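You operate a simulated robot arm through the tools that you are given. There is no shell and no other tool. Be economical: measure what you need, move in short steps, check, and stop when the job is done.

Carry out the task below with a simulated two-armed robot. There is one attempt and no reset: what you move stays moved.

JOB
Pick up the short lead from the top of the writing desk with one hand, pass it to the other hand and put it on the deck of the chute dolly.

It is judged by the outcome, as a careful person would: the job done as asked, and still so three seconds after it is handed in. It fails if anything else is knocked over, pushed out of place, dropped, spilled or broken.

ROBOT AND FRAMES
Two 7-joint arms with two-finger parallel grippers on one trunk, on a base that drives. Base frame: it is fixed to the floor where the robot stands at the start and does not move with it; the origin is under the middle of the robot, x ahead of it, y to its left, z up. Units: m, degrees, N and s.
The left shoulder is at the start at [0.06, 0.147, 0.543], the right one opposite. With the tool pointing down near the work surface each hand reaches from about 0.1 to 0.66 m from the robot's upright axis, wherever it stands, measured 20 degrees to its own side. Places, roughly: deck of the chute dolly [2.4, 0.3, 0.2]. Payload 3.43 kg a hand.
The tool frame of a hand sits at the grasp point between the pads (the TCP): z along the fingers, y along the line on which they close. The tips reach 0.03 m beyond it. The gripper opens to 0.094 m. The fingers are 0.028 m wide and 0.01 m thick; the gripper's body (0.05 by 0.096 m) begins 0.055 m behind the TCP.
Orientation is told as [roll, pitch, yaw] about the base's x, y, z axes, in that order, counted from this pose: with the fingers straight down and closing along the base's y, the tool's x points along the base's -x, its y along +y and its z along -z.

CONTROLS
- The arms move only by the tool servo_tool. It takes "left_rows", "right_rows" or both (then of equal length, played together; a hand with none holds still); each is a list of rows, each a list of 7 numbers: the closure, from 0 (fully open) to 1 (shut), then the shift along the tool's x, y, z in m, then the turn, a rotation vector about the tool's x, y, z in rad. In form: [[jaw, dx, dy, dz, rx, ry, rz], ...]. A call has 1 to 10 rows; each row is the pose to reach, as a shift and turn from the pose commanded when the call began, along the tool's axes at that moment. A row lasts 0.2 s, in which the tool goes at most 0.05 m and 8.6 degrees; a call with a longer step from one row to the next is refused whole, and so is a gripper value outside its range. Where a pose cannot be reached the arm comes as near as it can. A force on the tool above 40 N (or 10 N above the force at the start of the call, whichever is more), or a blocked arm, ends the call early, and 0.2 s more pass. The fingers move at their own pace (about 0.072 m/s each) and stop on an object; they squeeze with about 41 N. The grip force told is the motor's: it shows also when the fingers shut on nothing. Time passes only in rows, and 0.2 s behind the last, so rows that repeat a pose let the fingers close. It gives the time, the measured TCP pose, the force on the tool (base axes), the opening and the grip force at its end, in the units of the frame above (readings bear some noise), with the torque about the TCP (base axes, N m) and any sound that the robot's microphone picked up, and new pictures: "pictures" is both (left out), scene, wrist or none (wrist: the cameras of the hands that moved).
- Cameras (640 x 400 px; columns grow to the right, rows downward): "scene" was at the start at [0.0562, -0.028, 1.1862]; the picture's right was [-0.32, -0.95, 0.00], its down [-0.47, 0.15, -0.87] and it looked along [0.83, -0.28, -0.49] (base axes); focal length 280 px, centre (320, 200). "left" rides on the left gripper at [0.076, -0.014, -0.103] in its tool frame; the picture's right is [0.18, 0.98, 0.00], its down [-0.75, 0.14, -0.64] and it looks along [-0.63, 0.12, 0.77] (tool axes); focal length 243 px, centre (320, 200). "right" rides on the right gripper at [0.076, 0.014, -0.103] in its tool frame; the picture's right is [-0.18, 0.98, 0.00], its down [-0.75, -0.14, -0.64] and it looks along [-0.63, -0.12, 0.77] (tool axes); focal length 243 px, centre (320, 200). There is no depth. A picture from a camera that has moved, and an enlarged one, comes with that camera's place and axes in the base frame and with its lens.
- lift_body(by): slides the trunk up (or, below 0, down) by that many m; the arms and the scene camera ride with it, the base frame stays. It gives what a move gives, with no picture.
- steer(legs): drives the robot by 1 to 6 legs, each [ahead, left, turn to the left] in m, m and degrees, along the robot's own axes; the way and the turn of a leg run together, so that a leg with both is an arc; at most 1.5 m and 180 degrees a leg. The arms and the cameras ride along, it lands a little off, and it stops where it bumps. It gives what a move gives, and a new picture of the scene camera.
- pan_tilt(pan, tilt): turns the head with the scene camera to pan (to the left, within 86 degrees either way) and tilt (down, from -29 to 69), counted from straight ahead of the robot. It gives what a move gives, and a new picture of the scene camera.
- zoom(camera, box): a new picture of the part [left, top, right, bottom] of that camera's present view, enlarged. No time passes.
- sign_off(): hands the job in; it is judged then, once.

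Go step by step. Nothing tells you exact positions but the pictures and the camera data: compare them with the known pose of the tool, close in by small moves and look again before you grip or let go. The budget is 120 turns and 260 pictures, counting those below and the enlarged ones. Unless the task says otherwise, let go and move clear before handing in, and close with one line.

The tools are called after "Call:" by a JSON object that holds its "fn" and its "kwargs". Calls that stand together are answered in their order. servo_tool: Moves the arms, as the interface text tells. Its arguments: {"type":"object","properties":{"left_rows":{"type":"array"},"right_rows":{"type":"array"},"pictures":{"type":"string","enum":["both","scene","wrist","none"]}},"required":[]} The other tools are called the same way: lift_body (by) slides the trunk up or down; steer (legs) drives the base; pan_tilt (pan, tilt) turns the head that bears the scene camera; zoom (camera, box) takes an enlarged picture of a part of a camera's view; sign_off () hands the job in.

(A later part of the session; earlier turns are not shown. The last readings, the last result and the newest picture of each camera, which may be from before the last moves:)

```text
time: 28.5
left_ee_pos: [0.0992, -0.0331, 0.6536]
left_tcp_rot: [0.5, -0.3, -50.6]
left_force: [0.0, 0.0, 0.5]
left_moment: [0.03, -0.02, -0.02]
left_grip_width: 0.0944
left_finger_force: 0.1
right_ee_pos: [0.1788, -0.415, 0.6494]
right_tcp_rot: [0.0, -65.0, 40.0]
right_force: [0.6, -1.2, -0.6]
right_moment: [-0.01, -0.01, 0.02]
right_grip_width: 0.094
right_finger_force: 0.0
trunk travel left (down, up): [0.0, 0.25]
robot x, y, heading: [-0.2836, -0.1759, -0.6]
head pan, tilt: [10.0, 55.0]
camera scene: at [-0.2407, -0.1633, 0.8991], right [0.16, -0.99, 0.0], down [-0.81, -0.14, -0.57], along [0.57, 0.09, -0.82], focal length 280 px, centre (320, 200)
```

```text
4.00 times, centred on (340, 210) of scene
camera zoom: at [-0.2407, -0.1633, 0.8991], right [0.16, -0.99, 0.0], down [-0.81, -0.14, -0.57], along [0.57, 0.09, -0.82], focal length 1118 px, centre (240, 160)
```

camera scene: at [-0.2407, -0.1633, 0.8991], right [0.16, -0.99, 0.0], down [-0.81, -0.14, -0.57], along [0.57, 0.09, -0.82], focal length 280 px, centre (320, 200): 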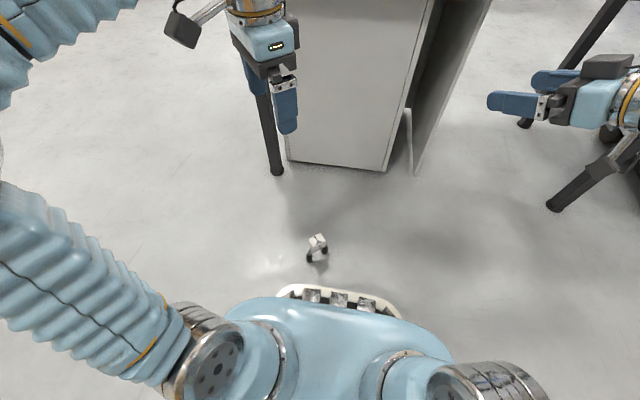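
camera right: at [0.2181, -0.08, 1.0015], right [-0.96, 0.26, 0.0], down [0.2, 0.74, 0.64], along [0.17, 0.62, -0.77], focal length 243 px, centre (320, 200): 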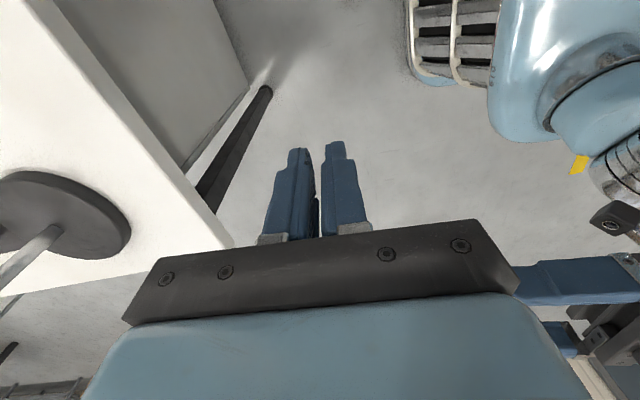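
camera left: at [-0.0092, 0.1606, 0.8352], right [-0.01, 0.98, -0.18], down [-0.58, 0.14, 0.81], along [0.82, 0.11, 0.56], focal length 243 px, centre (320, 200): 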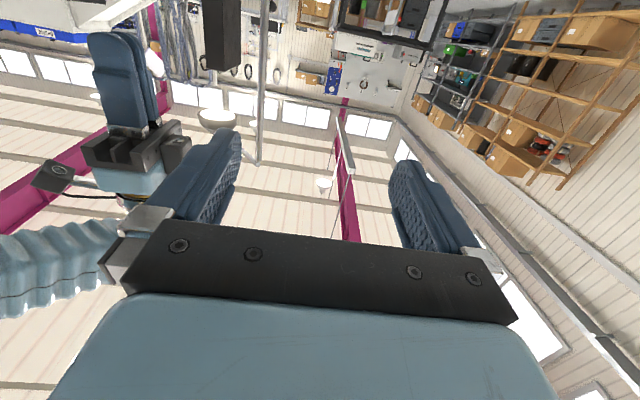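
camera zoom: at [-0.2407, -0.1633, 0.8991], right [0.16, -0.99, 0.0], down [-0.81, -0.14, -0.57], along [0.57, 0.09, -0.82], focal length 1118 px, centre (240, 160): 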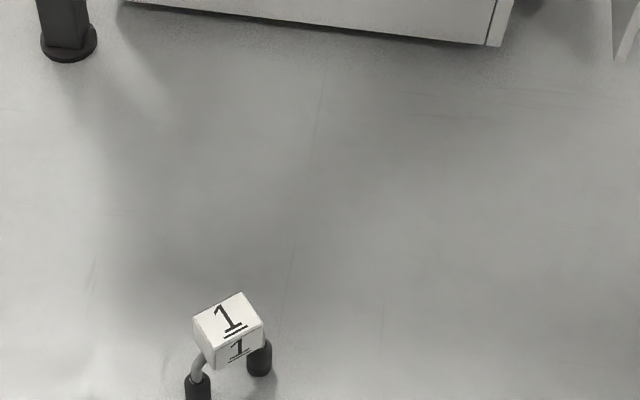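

The lead hasn't moved: cube at (0.148, −0.093), faces at about 40°. Moving the left hand over it and down to z≈0.25 for a wrist look.

Call:
{"fn": "servo_tool", "kwargs": {"left_rows": [[0, -0.02, 0, 0.03, 0, 0, 0], [0, -0.04, 0, 0.07, 0, 0, 0], [0, -0.06, 0, 0.11, 0, 0, 0], [0, -0.079, 0.001, 0.15, 0, 0, 0], [0, -0.079, 0.001, 0.2, 0, 0, 0], [0, -0.079, 0.001, 0.25, 0, 0, 0], [0, -0.079, 0.001, 0.3, 0, 0, 0], [0, -0.079, 0.001, 0.35, 0, 0, 0], [0, -0.079, 0.001, 0.4, 0, 0, 0], [0, -0.079, 0.001, 0.4, 0, 0, 0]]}}

```text
time: 30.7
left_ee_pos: [0.1556, -0.0915, 0.2575]
left_tcp_rot: [0.4, -0.4, -50.5]
left_force: [-0.3, -0.2, -0.1]
left_moment: [0.04, -0.04, 0.02]
left_grip_width: 0.0942
left_finger_force: 0.0
right_ee_pos: [0.178, -0.4128, 0.6496]
right_tcp_rot: [0.0, -65.0, 39.9]
right_force: [-0.3, -0.1, 0.0]
right_moment: [0.02, 0.01, 0.0]
right_grip_width: 0.0939
right_finger_force: 0.1
trunk travel left (down, up): [0.0, 0.25]
robot x, y, heading: [-0.2828, -0.1773, -0.3]
head pan, tilt: [10.0, 55.0]
camera scene: at [-0.2407, -0.1632, 0.8991], right [0.17, -0.99, 0.0], down [-0.81, -0.14, -0.57], along [0.57, 0.1, -0.82], focal length 280 px, centre (320, 200)
camera left: at [0.0954, -0.0432, 0.3577], right [0.64, 0.77, 0.01], down [0.58, -0.49, 0.65], along [0.5, -0.41, -0.76], focal length 243 px, centre (320, 200)
```

scene: 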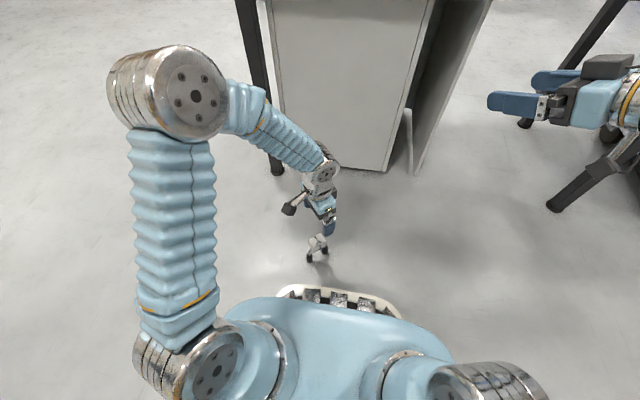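
left: 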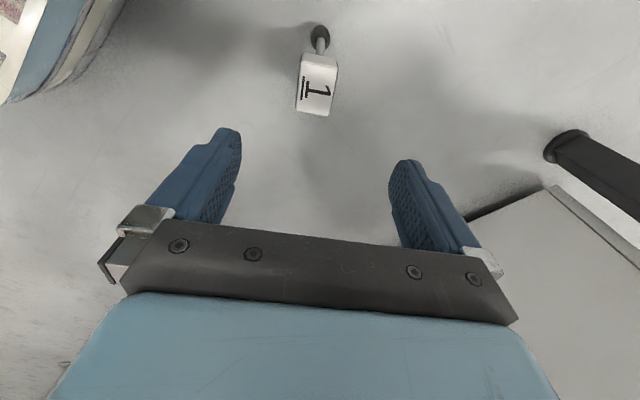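

Call:
{"fn": "zoom", "kwargs": {"camera": "left", "box": [250, 10, 390, 130]}}

```text
3.33 times, centred on (320, 70) of left
camera zoom: at [0.0954, -0.0432, 0.3577], right [0.64, 0.77, 0.01], down [0.58, -0.49, 0.65], along [0.5, -0.41, -0.76], focal length 809 px, centre (320, 633)
```

zoom: 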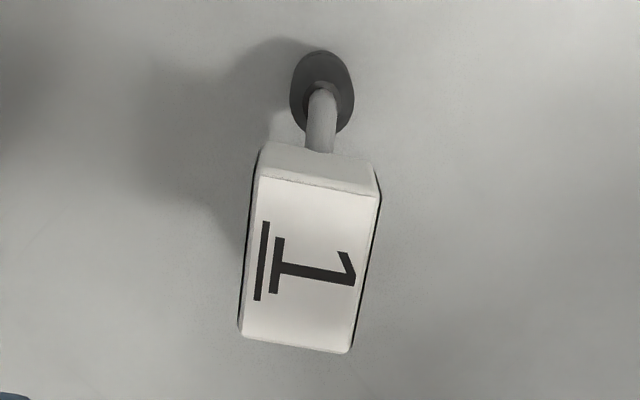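

The block is 31 × 44 mm on top, centre (0.145, −0.087), at −50°, well aligned with the jaw. Correcting by 1 cm and descending, staying just above for a check.

Call:
{"fn": "servo_tool", "kwargs": {"left_rows": [[0, 0.005, -0.003, 0.02, 0, 0, 0], [0, 0.01, -0.005, 0.05, 0, 0, 0], [0, 0.01, -0.005, 0.08, 0, 0, 0], [0, 0.01, -0.005, 0.08, 0, 0, 0]], "pictures": "wrist"}}

```text
time: 31.7
left_ee_pos: [0.1468, -0.0883, 0.1724]
left_tcp_rot: [0.4, -0.5, -50.5]
left_force: [-0.4, 1.0, 0.7]
left_moment: [0.03, 0.01, 0.0]
left_grip_width: 0.094
left_finger_force: 0.1
right_ee_pos: [0.1788, -0.4146, 0.6506]
right_tcp_rot: [0.0, -65.0, 39.9]
right_force: [-0.4, 0.1, 0.4]
right_moment: [0.0, 0.0, 0.0]
right_grip_width: 0.0939
right_finger_force: 0.1
trunk travel left (down, up): [0.0, 0.25]
robot x, y, heading: [-0.2845, -0.1777, -0.6]
head pan, tilt: [10.0, 55.0]
camera left: at [0.0864, -0.0382, 0.2731], right [0.64, 0.77, 0.01], down [0.58, -0.49, 0.65], along [0.5, -0.41, -0.76], focal length 243 px, centre (320, 200)
```

left: 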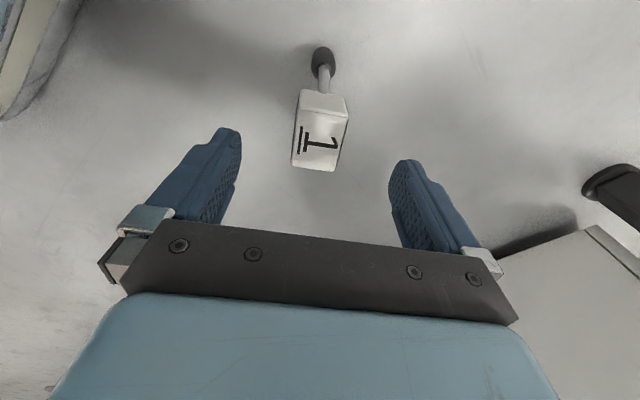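

Call:
{"fn": "servo_tool", "kwargs": {"left_rows": [[0, 0.005, -0.001, 0.005, 0, 0, 0], [0, 0.005, -0.001, 0.02, 0, 0, 0], [0, 0.005, -0.001, 0.04, 0, 0, 0], [0, 0.005, -0.001, 0.054, 0, 0, 0], [0, 0.005, -0.001, 0.054, 0, 0, 0]]}}

Call:
{"fn": "zoom", "kwargs": {"camera": "scene", "box": [270, 180, 370, 270]}}

```text
time: 32.9
left_ee_pos: [0.1431, -0.0869, 0.1185]
left_tcp_rot: [0.3, -0.4, -50.5]
left_force: [-0.5, 0.3, 0.6]
left_moment: [0.04, 0.0, 0.0]
left_grip_width: 0.0939
left_finger_force: 0.1
right_ee_pos: [0.1793, -0.4142, 0.6516]
right_tcp_rot: [0.0, -65.1, 39.9]
right_force: [-0.3, 0.2, -0.1]
right_moment: [0.0, 0.03, 0.02]
right_grip_width: 0.0937
right_finger_force: 0.1
trunk travel left (down, up): [0.0, 0.25]
robot x, y, heading: [-0.2844, -0.1754, -0.6]
head pan, tilt: [10.0, 55.0]
camera scene: at [-0.2407, -0.1632, 0.8991], right [0.17, -0.99, 0.0], down [-0.81, -0.14, -0.57], along [0.57, 0.1, -0.82], focal length 280 px, centre (320, 200)
camera left: at [0.0826, -0.0366, 0.2199], right [0.64, 0.77, 0.01], down [0.58, -0.49, 0.65], along [0.5, -0.41, -0.76], focal length 243 px, centre (320, 200)
```

scene: 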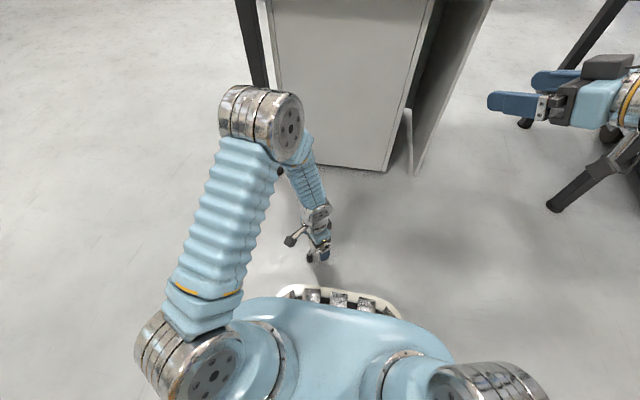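
left: 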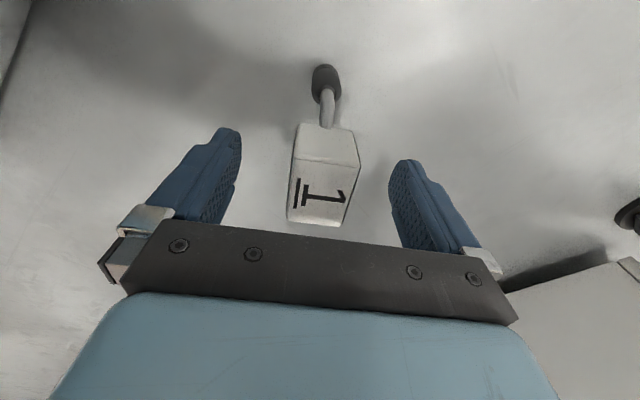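

```text
4.44 times, centred on (320, 225) of scene
camera zoom: at [-0.2407, -0.1632, 0.8991], right [0.17, -0.99, 0.0], down [-0.81, -0.14, -0.57], along [0.57, 0.1, -0.82], focal length 1243 px, centre (320, 89)
```

zoom: 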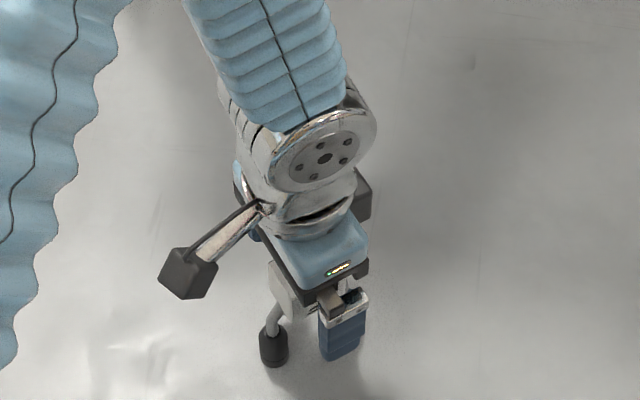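

Well centred across the jaw; a 4 mm nudge along the block, then close.

Call:
{"fn": "servo_tool", "kwargs": {"left_rows": [[0.1, 0.004, 0, 0, 0, 0, 0], [0.3, 0.004, 0, 0, 0, 0, 0], [0.5, 0.004, 0, 0, 0, 0, 0], [0.65, 0.004, 0, 0, 0, 0, 0], [0.8, 0.004, 0, 0, 0, 0, 0], [1, 0.004, 0, 0, 0, 0, 0], [1, 0.004, 0, 0, 0, 0, 0]], "pictures": "wrist"}}

```text
time: 34.5
left_ee_pos: [0.1399, -0.0833, 0.12]
left_tcp_rot: [0.3, -0.4, -50.4]
left_force: [0.0, 0.2, 1.0]
left_moment: [0.01, 0.03, 0.04]
left_grip_width: 0.038
left_finger_force: 40.4
right_ee_pos: [0.1767, -0.4132, 0.6501]
right_tcp_rot: [-0.1, -65.0, 39.8]
right_force: [0.4, -0.4, 0.0]
right_moment: [-0.02, 0.01, 0.0]
right_grip_width: 0.0941
right_finger_force: 0.0
trunk travel left (down, up): [0.0, 0.25]
robot x, y, heading: [-0.2823, -0.1748, -0.3]
head pan, tilt: [10.0, 55.0]
camera left: at [0.0798, -0.0338, 0.221], right [0.64, 0.77, 0.01], down [0.58, -0.49, 0.65], along [0.5, -0.41, -0.76], focal length 243 px, centre (320, 200)
```

left: 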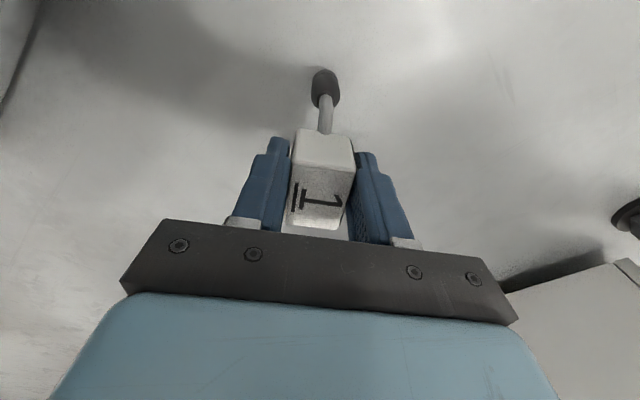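

Gripped on the cable-free faces (38 mm, 40 N). Lifting slowly.

Call:
{"fn": "servo_tool", "kwargs": {"left_rows": [[1, 0, 0, -0.01, 0, 0, 0], [1, 0, 0, -0.02, 0, 0, 0], [1, 0, 0, -0.035, 0, 0, 0], [1, 0, 0, -0.055, 0, 0, 0], [1, 0, 0, -0.075, 0, 0, 0], [1, 0, 0, -0.095, 0, 0, 0], [1, 0, 0, -0.115, 0, 0, 0], [1, 0, 0, -0.135, 0, 0, 0], [1, 0, 0, -0.15, 0, 0, 0], [1, 0, 0, -0.15, 0, 0, 0]]}}

```text
time: 36.7
left_ee_pos: [0.1397, -0.0824, 0.2689]
left_tcp_rot: [0.3, -0.3, -50.5]
left_force: [1.1, 0.4, -1.2]
left_moment: [-0.01, 0.01, 0.0]
left_grip_width: 0.0379
left_finger_force: 41.0
right_ee_pos: [0.1767, -0.4139, 0.6495]
right_tcp_rot: [-0.1, -64.9, 39.8]
right_force: [-0.4, -0.2, -0.1]
right_moment: [0.0, 0.03, -0.04]
right_grip_width: 0.0941
right_finger_force: 0.1
trunk travel left (down, up): [0.0, 0.25]
robot x, y, heading: [-0.2815, -0.1769, -0.5]
head pan, tilt: [10.0, 55.0]
camera scene: at [-0.2406, -0.1632, 0.8991], right [0.17, -0.99, 0.0], down [-0.81, -0.14, -0.57], along [0.57, 0.1, -0.82], focal length 280 px, centre (320, 200)
camera left: at [0.0794, -0.0324, 0.3697], right [0.64, 0.77, 0.01], down [0.58, -0.49, 0.65], along [0.5, -0.41, -0.76], focal length 243 px, centre (320, 200)
```

scene: 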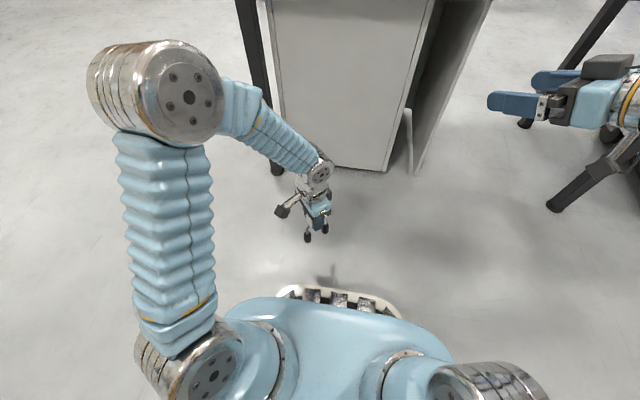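
left: 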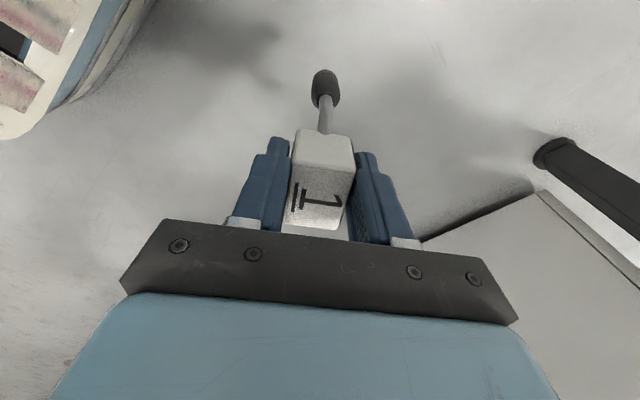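

Holding firmly. Raising slowly to a handover height and slightly forward.

Call:
{"fn": "servo_tool", "kwargs": {"left_rows": [[1, 0, 0, -0.015, 0, 0, 0], [1, 0, 0, -0.035, 0, 0, 0], [1, 0, 0, -0.06, 0, 0, 0], [1, 0, 0, -0.085, 0, 0, 0], [1, 0, 0, -0.11, 0, 0, 0], [1, 0, 0, -0.135, 0, 0, 0], [1, 0, 0, -0.16, 0, 0, 0], [1, 0, 0, -0.185, 0, 0, 0], [1, 0, 0, -0.205, 0, 0, 0], [1, 0, 0, -0.215, 0, 0, 0]], "pictures": "none"}}

Call:
{"fn": "servo_tool", "kwargs": {"left_rows": [[1, -0.008, 0.001, -0.01, 0, 0, 0], [1, -0.016, 0.003, -0.02, 0, 0, 0], [1, -0.024, 0.005, -0.03, 0, 0, 0], [1, -0.032, 0.007, -0.04, 0, 0, 0], [1, -0.04, 0.009, -0.05, 0, 0, 0], [1, -0.048, 0.011, -0.055, 0, 0, 0], [1, -0.056, 0.013, -0.06, 0, 0, 0], [1, -0.063, 0.013, -0.065, 0, 0, 0], [1, -0.063, 0.013, -0.065, 0, 0, 0]]}}

Call:
{"fn": "pan_tilt", "kwargs": {"pan": 0, "tilt": 35}}

```text
time: 38.9
left_ee_pos: [0.1365, -0.0838, 0.4858]
left_tcp_rot: [0.4, -0.3, -50.5]
left_force: [-0.5, -0.3, -1.6]
left_moment: [0.0, -0.01, -0.01]
left_grip_width: 0.0376
left_finger_force: 41.1
right_ee_pos: [0.1781, -0.4144, 0.6497]
right_tcp_rot: [0.0, -64.9, 39.9]
right_force: [-0.3, -0.4, 0.0]
right_moment: [0.01, -0.01, -0.02]
right_grip_width: 0.0938
right_finger_force: 0.1
trunk travel left (down, up): [0.0, 0.25]
robot x, y, heading: [-0.2832, -0.1741, -0.5]
head pan, tilt: [10.0, 55.0]
```

```text
time: 40.9
left_ee_pos: [0.1836, -0.124, 0.5497]
left_tcp_rot: [0.4, -0.5, -50.5]
left_force: [0.6, 0.8, -1.3]
left_moment: [0.04, 0.02, 0.01]
left_grip_width: 0.0378
left_finger_force: 40.3
right_ee_pos: [0.1777, -0.4138, 0.6503]
right_tcp_rot: [-0.1, -64.8, 40.0]
right_force: [-0.5, -0.2, 0.3]
right_moment: [0.01, 0.0, -0.02]
right_grip_width: 0.094
right_finger_force: 0.1
trunk travel left (down, up): [0.0, 0.25]
robot x, y, heading: [-0.2837, -0.174, -0.5]
head pan, tilt: [10.0, 55.0]
camera scene: at [-0.2406, -0.1632, 0.8991], right [0.17, -0.99, 0.0], down [-0.81, -0.14, -0.57], along [0.57, 0.1, -0.82], focal length 280 px, centre (320, 200)
camera left: at [0.1242, -0.0742, 0.6516], right [0.64, 0.77, 0.01], down [0.58, -0.49, 0.65], along [0.5, -0.41, -0.76], focal length 243 px, centre (320, 200)
```

scene: 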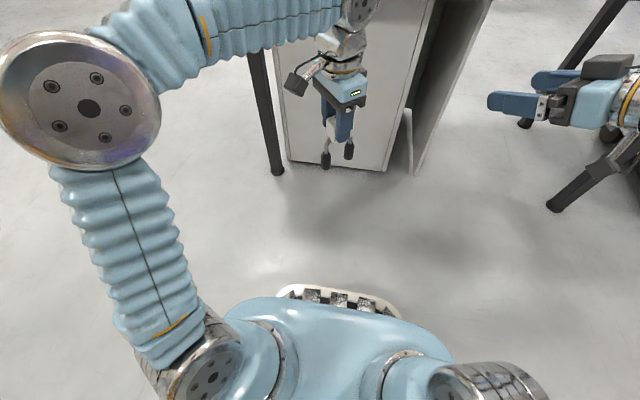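
left: 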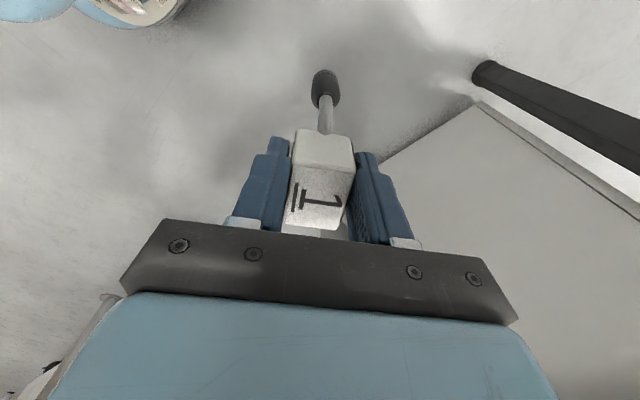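

```text
time: 41.7
left_ee_pos: [0.185, -0.1238, 0.5511]
left_tcp_rot: [0.5, -0.4, -50.5]
left_force: [0.4, 0.4, -1.2]
left_moment: [0.02, 0.0, 0.01]
left_grip_width: 0.0379
left_finger_force: 40.6
right_ee_pos: [0.1786, -0.4129, 0.65]
right_tcp_rot: [0.0, -64.7, 39.9]
right_force: [-0.4, 0.4, 0.3]
right_moment: [-0.03, -0.04, -0.02]
right_grip_width: 0.094
right_finger_force: 0.1
trunk travel left (down, up): [0.0, 0.25]
robot x, y, heading: [-0.2824, -0.1807, -0.5]
head pan, tilt: [0.0, 35.0]
camera scene: at [-0.2237, -0.1759, 0.9273], right [-0.01, -1.0, 0.0], down [-0.57, 0.0, -0.82], along [0.82, -0.01, -0.57], focal length 280 px, centre (320, 200)
```

scene: 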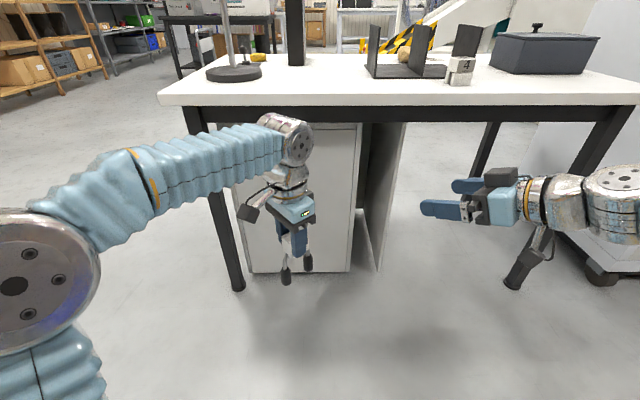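

Left holds the lead at (0.185, −0.124, 0.551). Bringing the right hand to 12 cm short of the block, pointing along +40°, tilted 15° down.

Call:
{"fn": "servo_tool", "kwargs": {"right_rows": [[0, 0.006, 0.027, 0.012, 0, -0.022, 0], [0, 0.012, 0.055, 0.025, 0, -0.044, 0], [0, 0.018, 0.082, 0.037, 0, -0.066, 0], [0, 0.023, 0.109, 0.049, 0, -0.088, 0], [0, 0.029, 0.136, 0.062, 0, -0.11, 0], [0, 0.035, 0.164, 0.074, 0, -0.132, 0], [0, 0.041, 0.191, 0.086, 0, -0.154, 0], [0, 0.047, 0.218, 0.098, 0, -0.175, 0], [0, 0.047, 0.218, 0.098, 0, -0.175, 0]]}}

```text
time: 43.7
left_ee_pos: [0.1842, -0.1251, 0.5506]
left_tcp_rot: [0.3, -0.4, -50.5]
left_force: [0.5, -0.1, -1.5]
left_moment: [0.02, 0.03, -0.02]
left_grip_width: 0.0376
left_finger_force: 41.1
right_ee_pos: [0.1021, -0.194, 0.5765]
right_tcp_rot: [0.2, -74.9, 39.8]
right_force: [0.7, -0.2, 0.2]
right_moment: [-0.01, 0.03, -0.06]
right_grip_width: 0.094
right_finger_force: 0.2
right hand out of reach, approached as far as the arm can: row 8, 9
trunk travel left (down, up): [0.0, 0.25]
robot x, y, heading: [-0.2813, -0.1751, -0.5]
head pan, tilt: [0.0, 35.0]
camera scene: at [-0.2237, -0.1759, 0.9273], right [-0.01, -1.0, 0.0], down [-0.57, 0.0, -0.82], along [0.82, -0.01, -0.57], focal length 280 px, centre (320, 200)
camera right: at [0.0016, -0.2605, 0.5301], right [-0.59, 0.78, 0.18], down [-0.23, -0.38, 0.89], along [0.77, 0.49, 0.41], focal length 243 px, centre (320, 200)
```

scene: 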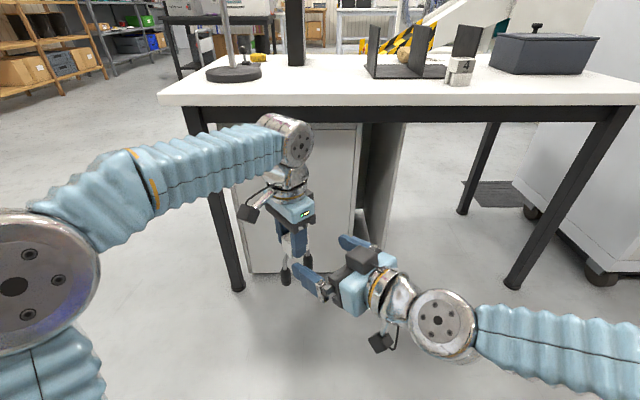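
right: 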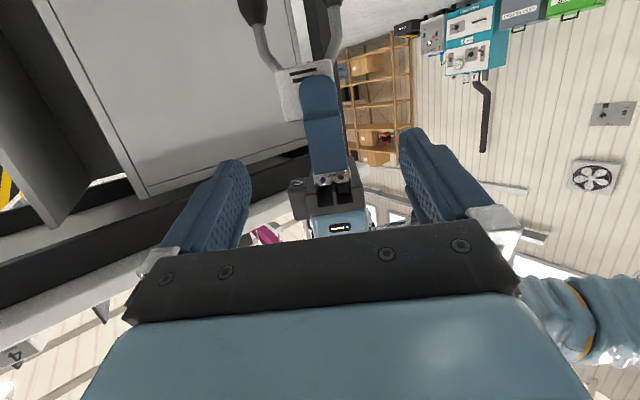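

Call:
{"fn": "zoom", "kwargs": {"camera": "right", "box": [230, 0, 410, 200]}}

Call:
{"fn": "zoom", "kwargs": {"camera": "scene", "box": [220, 180, 420, 320]}}

```text
2.00 times, centred on (320, 100) of right
camera zoom: at [0.0016, -0.2605, 0.5301], right [-0.59, 0.78, 0.18], down [-0.23, -0.38, 0.89], along [0.77, 0.49, 0.41], focal length 485 px, centre (320, 400)
```

zoom: 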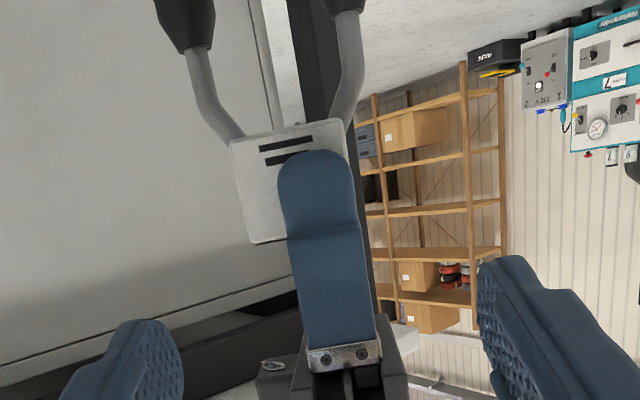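

```text
2.86 times, centred on (320, 250) of scene
camera zoom: at [-0.2237, -0.1759, 0.9273], right [-0.01, -1.0, 0.0], down [-0.57, 0.0, -0.82], along [0.82, -0.01, -0.57], focal length 799 px, centre (320, 57)
```

zoom: 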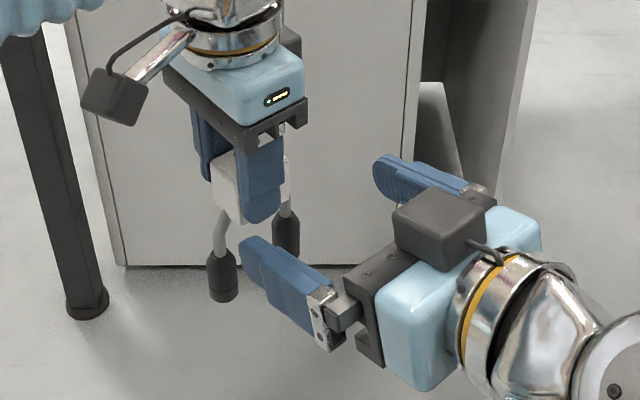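

The block is at about (0.187, −0.129, 0.531), nearly on the right hand's line. Advancing the right hand halfway with correction, then measuring.

Call:
{"fn": "servo_tool", "kwargs": {"right_rows": [[0, 0.005, -0.002, 0.01, 0, 0, 0], [0, 0.01, -0.004, 0.025, 0, 0, 0], [0, 0.015, -0.005, 0.04, 0, 0, 0], [0, 0.015, -0.005, 0.055, 0, 0, 0], [0, 0.015, -0.005, 0.055, 0, 0, 0]]}}

Call:
{"fn": "zoom", "kwargs": {"camera": "right", "box": [200, 0, 440, 200]}}

```text
time: 44.9
left_ee_pos: [0.1851, -0.1235, 0.5512]
left_tcp_rot: [0.3, -0.4, -50.5]
left_force: [0.0, 0.5, -2.2]
left_moment: [0.01, 0.02, 0.01]
left_grip_width: 0.0377
left_finger_force: 40.4
right_ee_pos: [0.1453, -0.1719, 0.5496]
right_tcp_rot: [0.1, -75.0, 39.8]
right_force: [0.0, 0.7, -0.3]
right_moment: [0.0, -0.01, 0.01]
right_grip_width: 0.0941
right_finger_force: 0.1
trunk travel left (down, up): [0.0, 0.25]
robot x, y, heading: [-0.2799, -0.1757, -0.5]
head pan, tilt: [0.0, 35.0]
camera scene: at [-0.2237, -0.1759, 0.9273], right [-0.01, -1.0, 0.0], down [-0.57, 0.0, -0.82], along [0.82, -0.01, -0.57], focal length 280 px, centre (320, 200)
camera right: at [0.0443, -0.2361, 0.5028], right [-0.59, 0.78, 0.18], down [-0.24, -0.38, 0.89], along [0.77, 0.49, 0.41], focal length 243 px, centre (320, 200)
```

scene: 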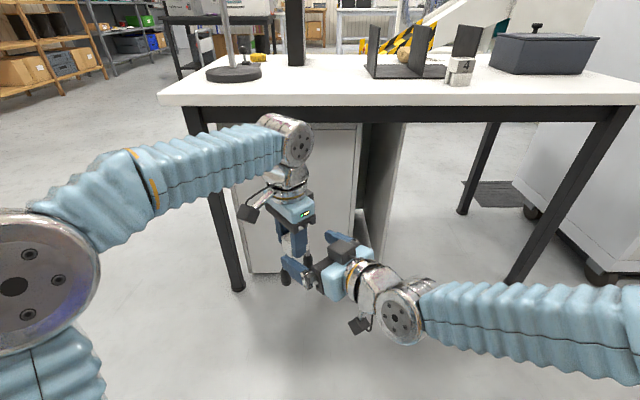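
right: 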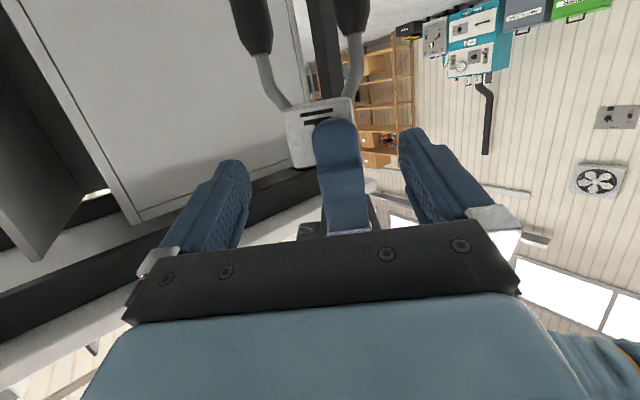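

```text
2.00 times, centred on (320, 100) of right
camera zoom: at [0.0443, -0.2361, 0.5028], right [-0.59, 0.78, 0.18], down [-0.24, -0.38, 0.89], along [0.77, 0.49, 0.41], focal length 485 px, centre (320, 400)
```

zoom: 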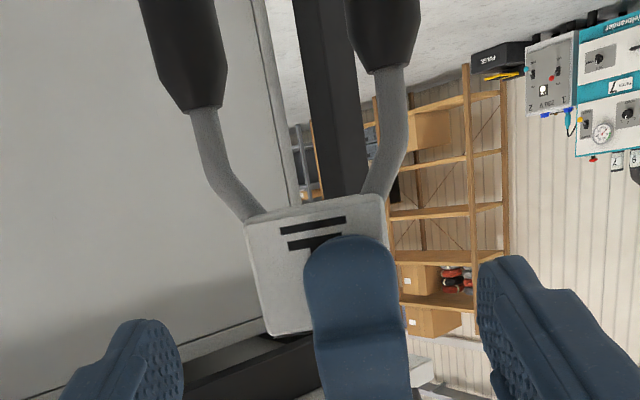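

Consistent: block centre (0.187, −0.131, 0.530). Advancing the last 6 cm slowly so the right fingers straddle the block ends.

Call:
{"fn": "servo_tool", "kwargs": {"right_rows": [[0, -0.003, 0.005, 0.01, 0, 0, 0], [0, -0.003, 0.005, 0.022, 0, 0, 0], [0, -0.003, 0.005, 0.034, 0, 0, 0], [0, -0.003, 0.005, 0.046, 0, 0, 0], [0, -0.003, 0.005, 0.057, 0, 0, 0], [0, -0.003, 0.005, 0.057, 0, 0, 0]]}}

Call:
{"fn": "zoom", "kwargs": {"camera": "right", "box": [200, 20, 440, 240]}}

Call:
{"fn": "zoom", "kwargs": {"camera": "scene", "box": [230, 170, 390, 310]}}

```text
time: 46.3
left_ee_pos: [0.1845, -0.1233, 0.5502]
left_tcp_rot: [0.4, -0.4, -50.5]
left_force: [0.0, -0.2, -1.6]
left_moment: [0.0, 0.03, -0.01]
left_grip_width: 0.0376
left_finger_force: 40.9
right_ee_pos: [0.1818, -0.1279, 0.5391]
right_tcp_rot: [0.1, -75.0, 39.8]
right_force: [0.8, 0.3, 0.8]
right_moment: [-0.01, -0.01, 0.01]
right_grip_width: 0.094
right_finger_force: 0.0
trunk travel left (down, up): [0.0, 0.25]
robot x, y, heading: [-0.2842, -0.1747, -0.6]
head pan, tilt: [0.0, 35.0]
camera scene: at [-0.2236, -0.1758, 0.9273], right [-0.01, -1.0, 0.0], down [-0.57, 0.0, -0.82], along [0.82, -0.01, -0.57], focal length 280 px, centre (320, 200)
camera right: at [0.0826, -0.1946, 0.4917], right [-0.59, 0.78, 0.18], down [-0.23, -0.38, 0.89], along [0.77, 0.49, 0.41], focal length 243 px, centre (320, 200)
```

scene: 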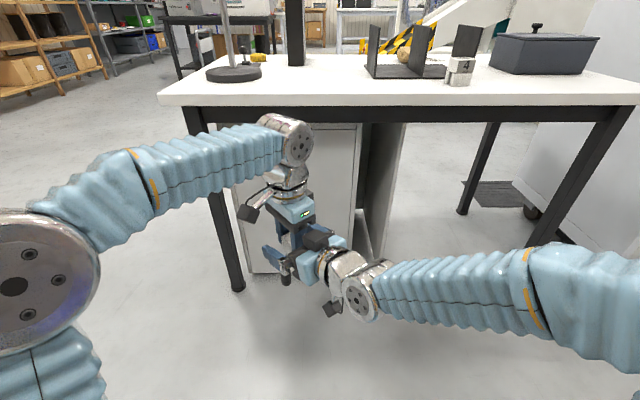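
right: 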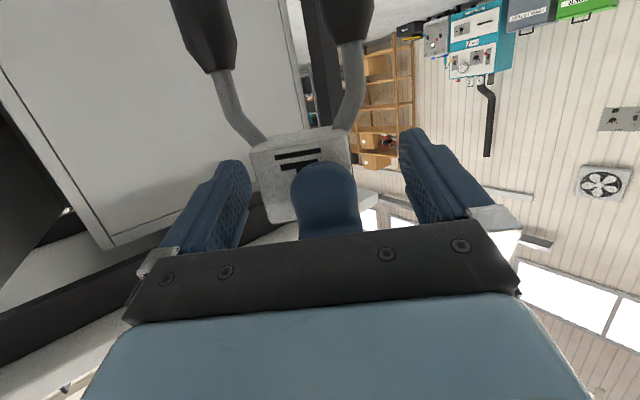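

```text
1.82 times, centred on (320, 130) of right
camera zoom: at [0.0826, -0.1946, 0.4917], right [-0.59, 0.78, 0.18], down [-0.23, -0.38, 0.89], along [0.77, 0.49, 0.41], focal length 441 px, centre (320, 327)
```

zoom: 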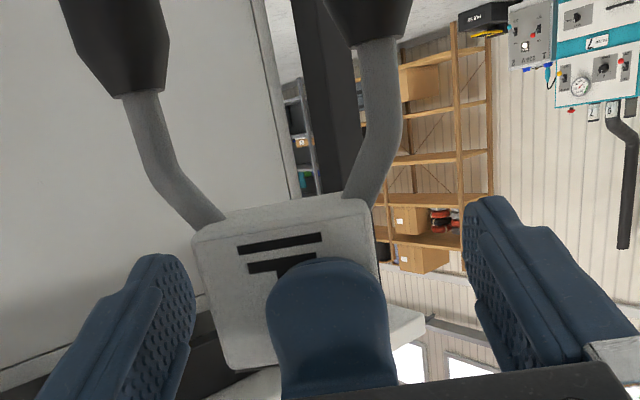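

```text
2.86 times, centred on (310, 240) of scene
camera zoom: at [-0.2236, -0.1758, 0.9273], right [-0.01, -1.0, 0.0], down [-0.57, 0.0, -0.82], along [0.82, -0.01, -0.57], focal length 799 px, centre (349, 86)
```

zoom: 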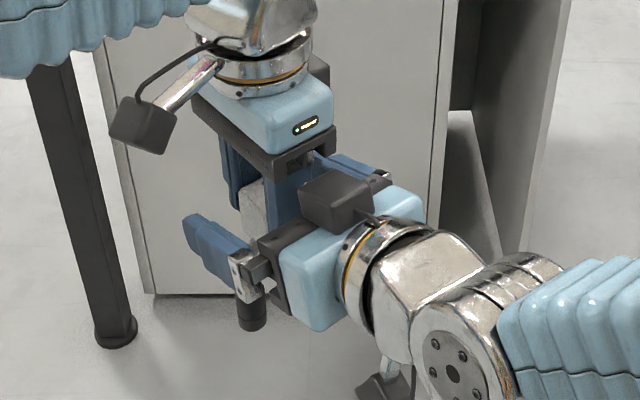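

The block sits 5–6 mm to one side between the right fingers; I'll centre on it and close the right hand while the left keeps holding.

Call:
{"fn": "servo_tool", "kwargs": {"right_rows": [[0, 0.002, -0.003, 0.001, 0, 0, 0], [0, 0.003, -0.0055, 0.002, 0, 0, 0], [0.15, 0.003, -0.0055, 0.002, 0, 0, 0], [0.3, 0.003, -0.0055, 0.002, 0, 0, 0], [0.4, 0.003, -0.0055, 0.002, 0, 0, 0], [0.6, 0.003, -0.0055, 0.002, 0, 0, 0], [1, 0.003, -0.0055, 0.002, 0, 0, 0], [1, 0.003, -0.0055, 0.002, 0, 0, 0]], "pictures": "wrist"}}

Call:
{"fn": "zoom", "kwargs": {"camera": "scene", "box": [230, 170, 390, 310]}}

```text
time: 48.1
left_ee_pos: [0.1847, -0.1247, 0.5511]
left_tcp_rot: [0.4, -0.4, -50.3]
left_force: [9.6, -8.9, -1.6]
left_moment: [0.35, 0.21, 1.3]
left_grip_width: 0.0378
left_finger_force: 41.1
right_ee_pos: [0.1854, -0.1322, 0.5359]
right_tcp_rot: [-0.1, -74.9, 40.2]
right_force: [-9.0, 9.0, 0.7]
right_moment: [-0.46, -0.34, -1.19]
right_grip_width: 0.0501
right_finger_force: 40.5
trunk travel left (down, up): [0.0, 0.25]
robot x, y, heading: [-0.2801, -0.1781, -0.4]
head pan, tilt: [0.0, 35.0]
camera right: at [0.0863, -0.1982, 0.4885], right [-0.6, 0.78, 0.18], down [-0.23, -0.38, 0.89], along [0.77, 0.49, 0.41], focal length 243 px, centre (320, 200)
```

right: 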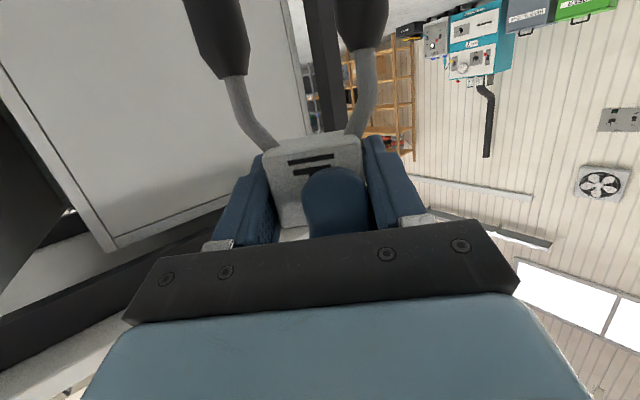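

```text
2.86 times, centred on (310, 240) of scene
camera zoom: at [-0.2236, -0.1758, 0.9273], right [-0.01, -1.0, 0.0], down [-0.57, 0.0, -0.82], along [0.82, -0.01, -0.57], focal length 799 px, centre (349, 86)
```

zoom: 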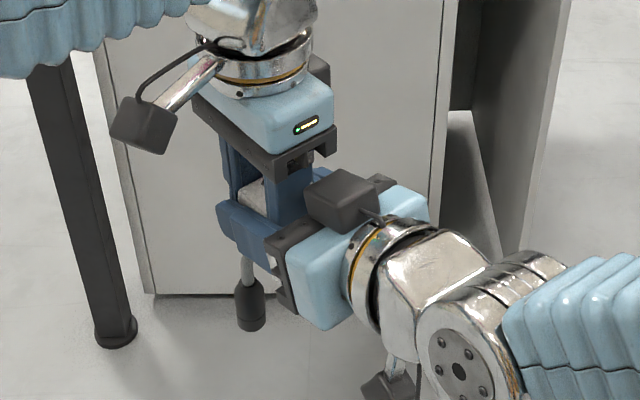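

Both hands hold it (right 50 mm, 40 N). Opening the left only partly so it doesn't hit the right palm, then raising it straight up.

Call:
{"fn": "servo_tool", "kwargs": {"left_rows": [[0.55, 0, 0, 0, 0, 0, 0], [0.45, 0, 0, 0, 0, 0, 0], [0.42, 0, 0, 0, 0, 0, 0], [0.42, 0, 0, 0, 0, 0, 0]], "pictures": "wrist"}}

```text
time: 49.1
left_ee_pos: [0.1846, -0.1239, 0.5509]
left_tcp_rot: [0.4, -0.5, -50.6]
left_force: [22.6, -13.7, 3.3]
left_moment: [0.13, 0.07, 0.8]
left_grip_width: 0.0498
left_finger_force: 0.1
right_ee_pos: [0.1855, -0.1325, 0.535]
right_tcp_rot: [-0.3, -75.0, 40.2]
right_force: [-22.6, 13.7, -3.2]
right_moment: [-0.41, -0.41, -0.59]
right_grip_width: 0.0499
right_finger_force: 41.6
trunk travel left (down, up): [0.0, 0.25]
robot x, y, heading: [-0.2794, -0.1771, -0.7]
head pan, tilt: [0.0, 35.0]
camera left: at [0.1243, -0.0743, 0.6516], right [0.64, 0.77, 0.01], down [0.58, -0.49, 0.65], along [0.5, -0.41, -0.76], focal length 243 px, centre (320, 200)
```

left: 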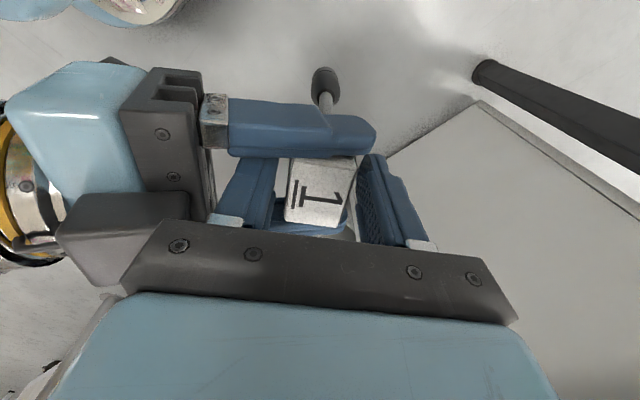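

The left is released but its finger edges press on the right finger; I'll shift it 5 mm away to relieve that, then raise it.

Call:
{"fn": "servo_tool", "kwargs": {"left_rows": [[0.42, -0.003, 0, 0, 0, 0, 0], [0.42, -0.006, 0, 0, 0, 0, 0], [0.42, -0.006, 0, 0, 0, 0, 0]], "pictures": "wrist"}}

```text
time: 49.9
left_ee_pos: [0.1879, -0.1269, 0.5495]
left_tcp_rot: [0.5, -0.2, -50.5]
left_force: [-0.5, 0.4, -0.1]
left_moment: [-0.01, 0.01, -0.02]
left_grip_width: 0.0545
left_finger_force: 0.0
right_ee_pos: [0.1875, -0.1349, 0.5361]
right_tcp_rot: [0.4, -75.1, 39.5]
right_force: [0.0, 0.7, 1.0]
right_moment: [0.0, 0.0, -0.02]
right_grip_width: 0.0498
right_finger_force: 41.1
trunk travel left (down, up): [0.0, 0.25]
robot x, y, heading: [-0.281, -0.1782, -0.5]
head pan, tilt: [0.0, 35.0]
camera left: at [0.1285, -0.0775, 0.6506], right [0.64, 0.77, 0.01], down [0.58, -0.49, 0.65], along [0.5, -0.41, -0.76], focal length 243 px, centre (320, 200)
```

left: 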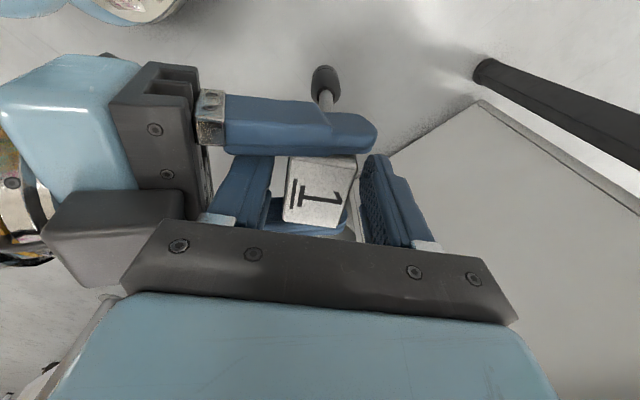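

Forces are now zero. Raising the left hand straight up.

Call:
{"fn": "servo_tool", "kwargs": {"left_rows": [[0.42, 0, 0, -0.01, 0, 0, 0], [0.42, 0, 0, -0.025, 0, 0, 0], [0.42, 0, 0, -0.045, 0, 0, 0], [0.42, 0, 0, -0.07, 0, 0, 0], [0.42, 0, 0, -0.1, 0, 0, 0], [0.42, 0, 0, -0.13, 0, 0, 0], [0.42, 0, 0, -0.13, 0, 0, 0]]}}

Call:
{"fn": "zoom", "kwargs": {"camera": "scene", "box": [230, 170, 390, 310]}}

```text
time: 51.5
left_ee_pos: [0.1894, -0.1292, 0.6797]
left_tcp_rot: [0.4, -0.2, -50.5]
left_force: [-0.2, 0.3, -0.3]
left_moment: [-0.02, 0.01, 0.01]
left_grip_width: 0.0544
left_finger_force: 0.1
right_ee_pos: [0.1866, -0.1328, 0.536]
right_tcp_rot: [-0.1, -75.0, 39.9]
right_force: [-0.1, 0.1, 0.3]
right_moment: [-0.01, 0.01, -0.04]
right_grip_width: 0.0502
right_finger_force: 41.1
trunk travel left (down, up): [0.0, 0.25]
robot x, y, heading: [-0.2784, -0.178, -0.4]
head pan, tilt: [0.0, 35.0]
camera scene: at [-0.2236, -0.1758, 0.9273], right [-0.01, -1.0, 0.0], down [-0.57, 0.0, -0.82], along [0.82, -0.01, -0.57], focal length 280 px, centre (320, 200)
camera left: at [0.1294, -0.0794, 0.7817], right [0.64, 0.77, 0.01], down [0.58, -0.49, 0.65], along [0.5, -0.41, -0.76], focal length 243 px, centre (320, 200)
```

scene: 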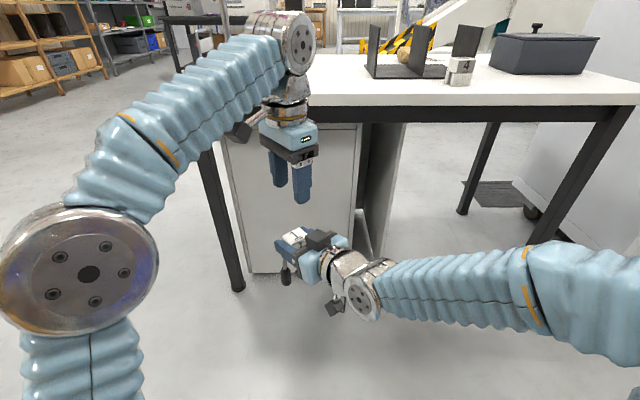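
left: 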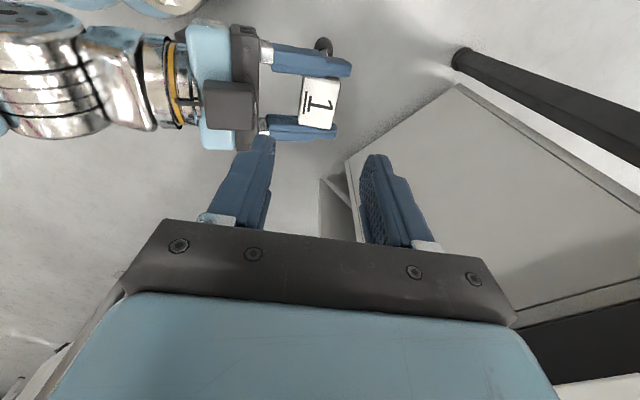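

```text
2.86 times, centred on (310, 240) of scene
camera zoom: at [-0.2236, -0.1758, 0.9273], right [-0.01, -1.0, 0.0], down [-0.57, 0.0, -0.82], along [0.82, -0.01, -0.57], focal length 799 px, centre (349, 86)
```

zoom: 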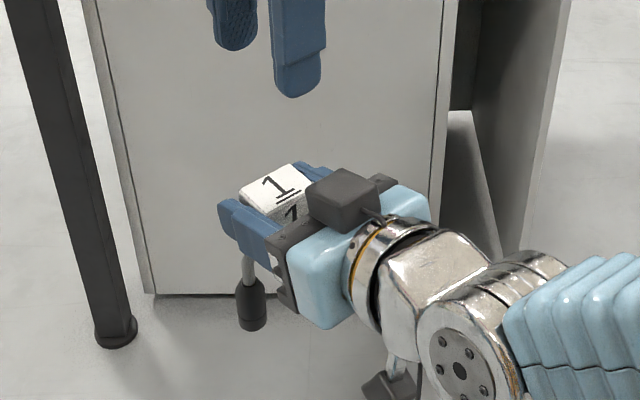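

The handover worked; the right hand has the lead. Now looking for the dolly and the path around the desk's left end.

Call:
{"fn": "pan_tilt", "kwargs": {"pan": 15, "tilt": 12}}

Call:
{"fn": "pan_tilt", "kwargs": {"pan": 45, "tilt": 20}}

```text
time: 52.4
left_ee_pos: [0.1895, -0.129, 0.6814]
left_tcp_rot: [0.4, -0.4, -50.5]
left_force: [0.3, -0.4, 0.4]
left_moment: [0.03, 0.03, 0.04]
left_grip_width: 0.0544
left_finger_force: 0.0
right_ee_pos: [0.1871, -0.1338, 0.5348]
right_tcp_rot: [0.0, -74.9, 40.0]
right_force: [0.0, 0.1, 0.3]
right_moment: [0.0, 0.02, -0.01]
right_grip_width: 0.05
right_finger_force: 41.7
trunk travel left (down, up): [0.0, 0.25]
robot x, y, heading: [-0.2807, -0.173, -0.3]
head pan, tilt: [15.0, 12.0]
camera scene: at [-0.2214, -0.1518, 0.9642], right [0.25, -0.97, 0.0], down [-0.2, -0.05, -0.98], along [0.95, 0.24, -0.21], focal length 280 px, centre (320, 200)
```

scene: 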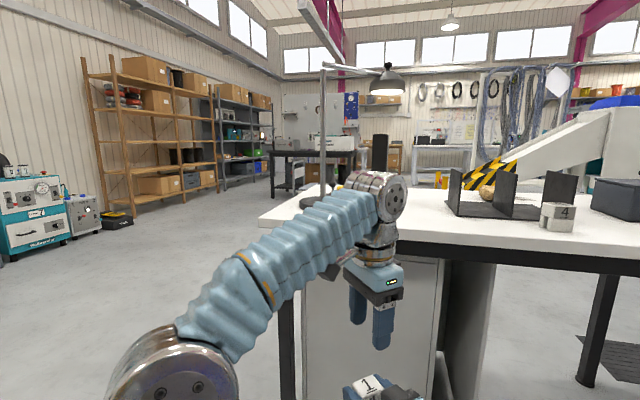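

```text
time: 53.3
left_ee_pos: [0.1888, -0.1301, 0.6804]
left_tcp_rot: [0.5, -0.4, -50.5]
left_force: [0.1, -0.5, -0.8]
left_moment: [0.01, 0.01, -0.02]
left_grip_width: 0.0544
left_finger_force: 0.0
right_ee_pos: [0.1872, -0.134, 0.5362]
right_tcp_rot: [0.1, -75.1, 39.9]
right_force: [0.0, -0.9, 0.5]
right_moment: [0.0, 0.01, -0.04]
right_grip_width: 0.0497
right_finger_force: 41.1
trunk travel left (down, up): [0.0, 0.25]
robot x, y, heading: [-0.2812, -0.177, -0.5]
head pan, tilt: [45.0, 20.0]
camera scene: at [-0.2452, -0.1099, 0.9512], right [0.7, -0.71, 0.0], down [-0.24, -0.24, -0.94], along [0.67, 0.66, -0.34], focal length 280 px, centre (320, 200)
```

scene: 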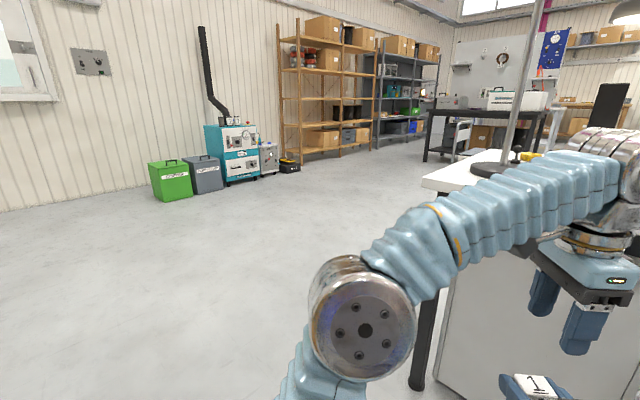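

The left side is open floor. I'll stow the left hand to the side, then drive sideways past the desk end and look.

Call:
{"fn": "servo_tool", "kwargs": {"left_rows": [[0.42, 0.039, 0.006, 0, 0, 0, 0], [0.42, 0.077, 0.012, 0, 0, 0, 0], [0.42, 0.116, 0.018, 0, 0, 0, 0], [0.42, 0.154, 0.024, 0, 0, 0, 0], [0.42, 0.193, 0.03, 0, 0, 0, 0], [0.42, 0.231, 0.035, 0, 0, 0, 0]], "pictures": "none"}}

Call:
{"fn": "steer", "kwargs": {"legs": [[-0.05, 0.5, 0], [0, 0.6, 0]]}}

Call:
{"fn": "pan_tilt", "kwargs": {"pan": -10, "tilt": 20}}

```text
time: 54.7
left_ee_pos: [0.0665, 0.0717, 0.68]
left_tcp_rot: [0.4, -0.4, -50.6]
left_force: [0.0, 0.2, 0.1]
left_moment: [0.0, 0.02, 0.0]
left_grip_width: 0.0544
left_finger_force: 0.1
right_ee_pos: [0.1875, -0.1345, 0.5349]
right_tcp_rot: [0.1, -75.0, 39.8]
right_force: [-0.1, 0.0, 0.5]
right_moment: [0.01, 0.0, 0.01]
right_grip_width: 0.0501
right_finger_force: 40.7
trunk travel left (down, up): [0.0, 0.25]
robot x, y, heading: [-0.2826, -0.1795, -0.3]
head pan, tilt: [45.0, 20.0]
```

```text
time: 60.6
left_ee_pos: [0.0259, 1.1648, 0.6812]
left_tcp_rot: [0.4, -0.4, -50.6]
left_force: [0.2, 0.1, 0.1]
left_moment: [-0.03, 0.01, -0.05]
left_grip_width: 0.0546
left_finger_force: 0.1
right_ee_pos: [0.1452, 0.9589, 0.5359]
right_tcp_rot: [0.0, -75.0, 39.8]
right_force: [0.5, -0.2, -0.9]
right_moment: [0.03, 0.02, -0.01]
right_grip_width: 0.0501
right_finger_force: 40.7
trunk travel left (down, up): [0.0, 0.25]
robot x, y, heading: [-0.3225, 0.9163, -0.4]
head pan, tilt: [45.0, 20.0]
camera scene: at [-0.2866, 0.9826, 0.9512], right [0.7, -0.71, 0.0], down [-0.24, -0.24, -0.94], along [0.67, 0.66, -0.34], focal length 280 px, centre (320, 200)
```

scene: 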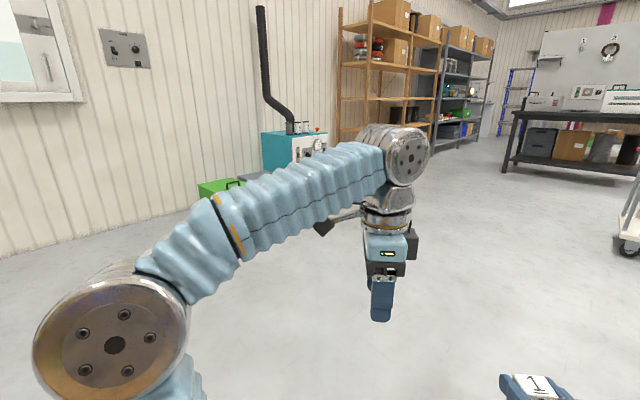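

```text
time: 61.9
left_ee_pos: [0.0267, 1.1647, 0.68]
left_tcp_rot: [0.3, -0.4, -50.7]
left_force: [-0.3, -0.5, 0.0]
left_moment: [0.0, -0.01, -0.01]
left_grip_width: 0.0545
left_finger_force: 0.0
right_ee_pos: [0.146, 0.9583, 0.5354]
right_tcp_rot: [0.0, -75.0, 39.8]
right_force: [0.3, 0.4, 0.7]
right_moment: [0.01, 0.01, -0.01]
right_grip_width: 0.0499
right_finger_force: 41.3
trunk travel left (down, up): [0.0, 0.25]
robot x, y, heading: [-0.3245, 0.9176, -0.4]
head pan, tilt: [-10.0, 20.0]
camera scene: at [-0.2615, 0.9004, 0.9512], right [-0.18, -0.98, 0.0], down [-0.34, 0.06, -0.94], along [0.92, -0.17, -0.34], focal length 280 px, centre (320, 200)
```

scene: 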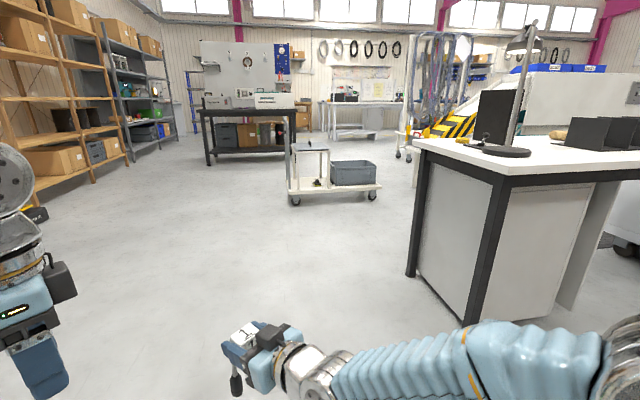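

There's a low dolly with a grey bin and a small stand on its deck, beyond the desk. Zooming.

Call:
{"fn": "zoom", "kwargs": {"camera": "scene", "box": [270, 120, 400, 220]}}

```text
4.00 times, centred on (335, 170) of scene
camera zoom: at [-0.2615, 0.9004, 0.9512], right [-0.18, -0.98, 0.0], down [-0.34, 0.06, -0.94], along [0.92, -0.17, -0.34], focal length 1118 px, centre (260, 320)
```

zoom: 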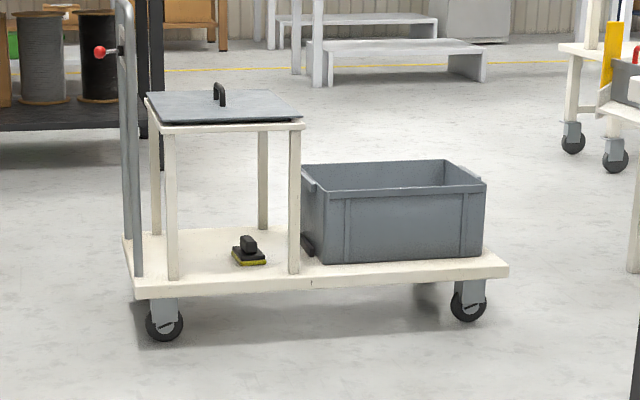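

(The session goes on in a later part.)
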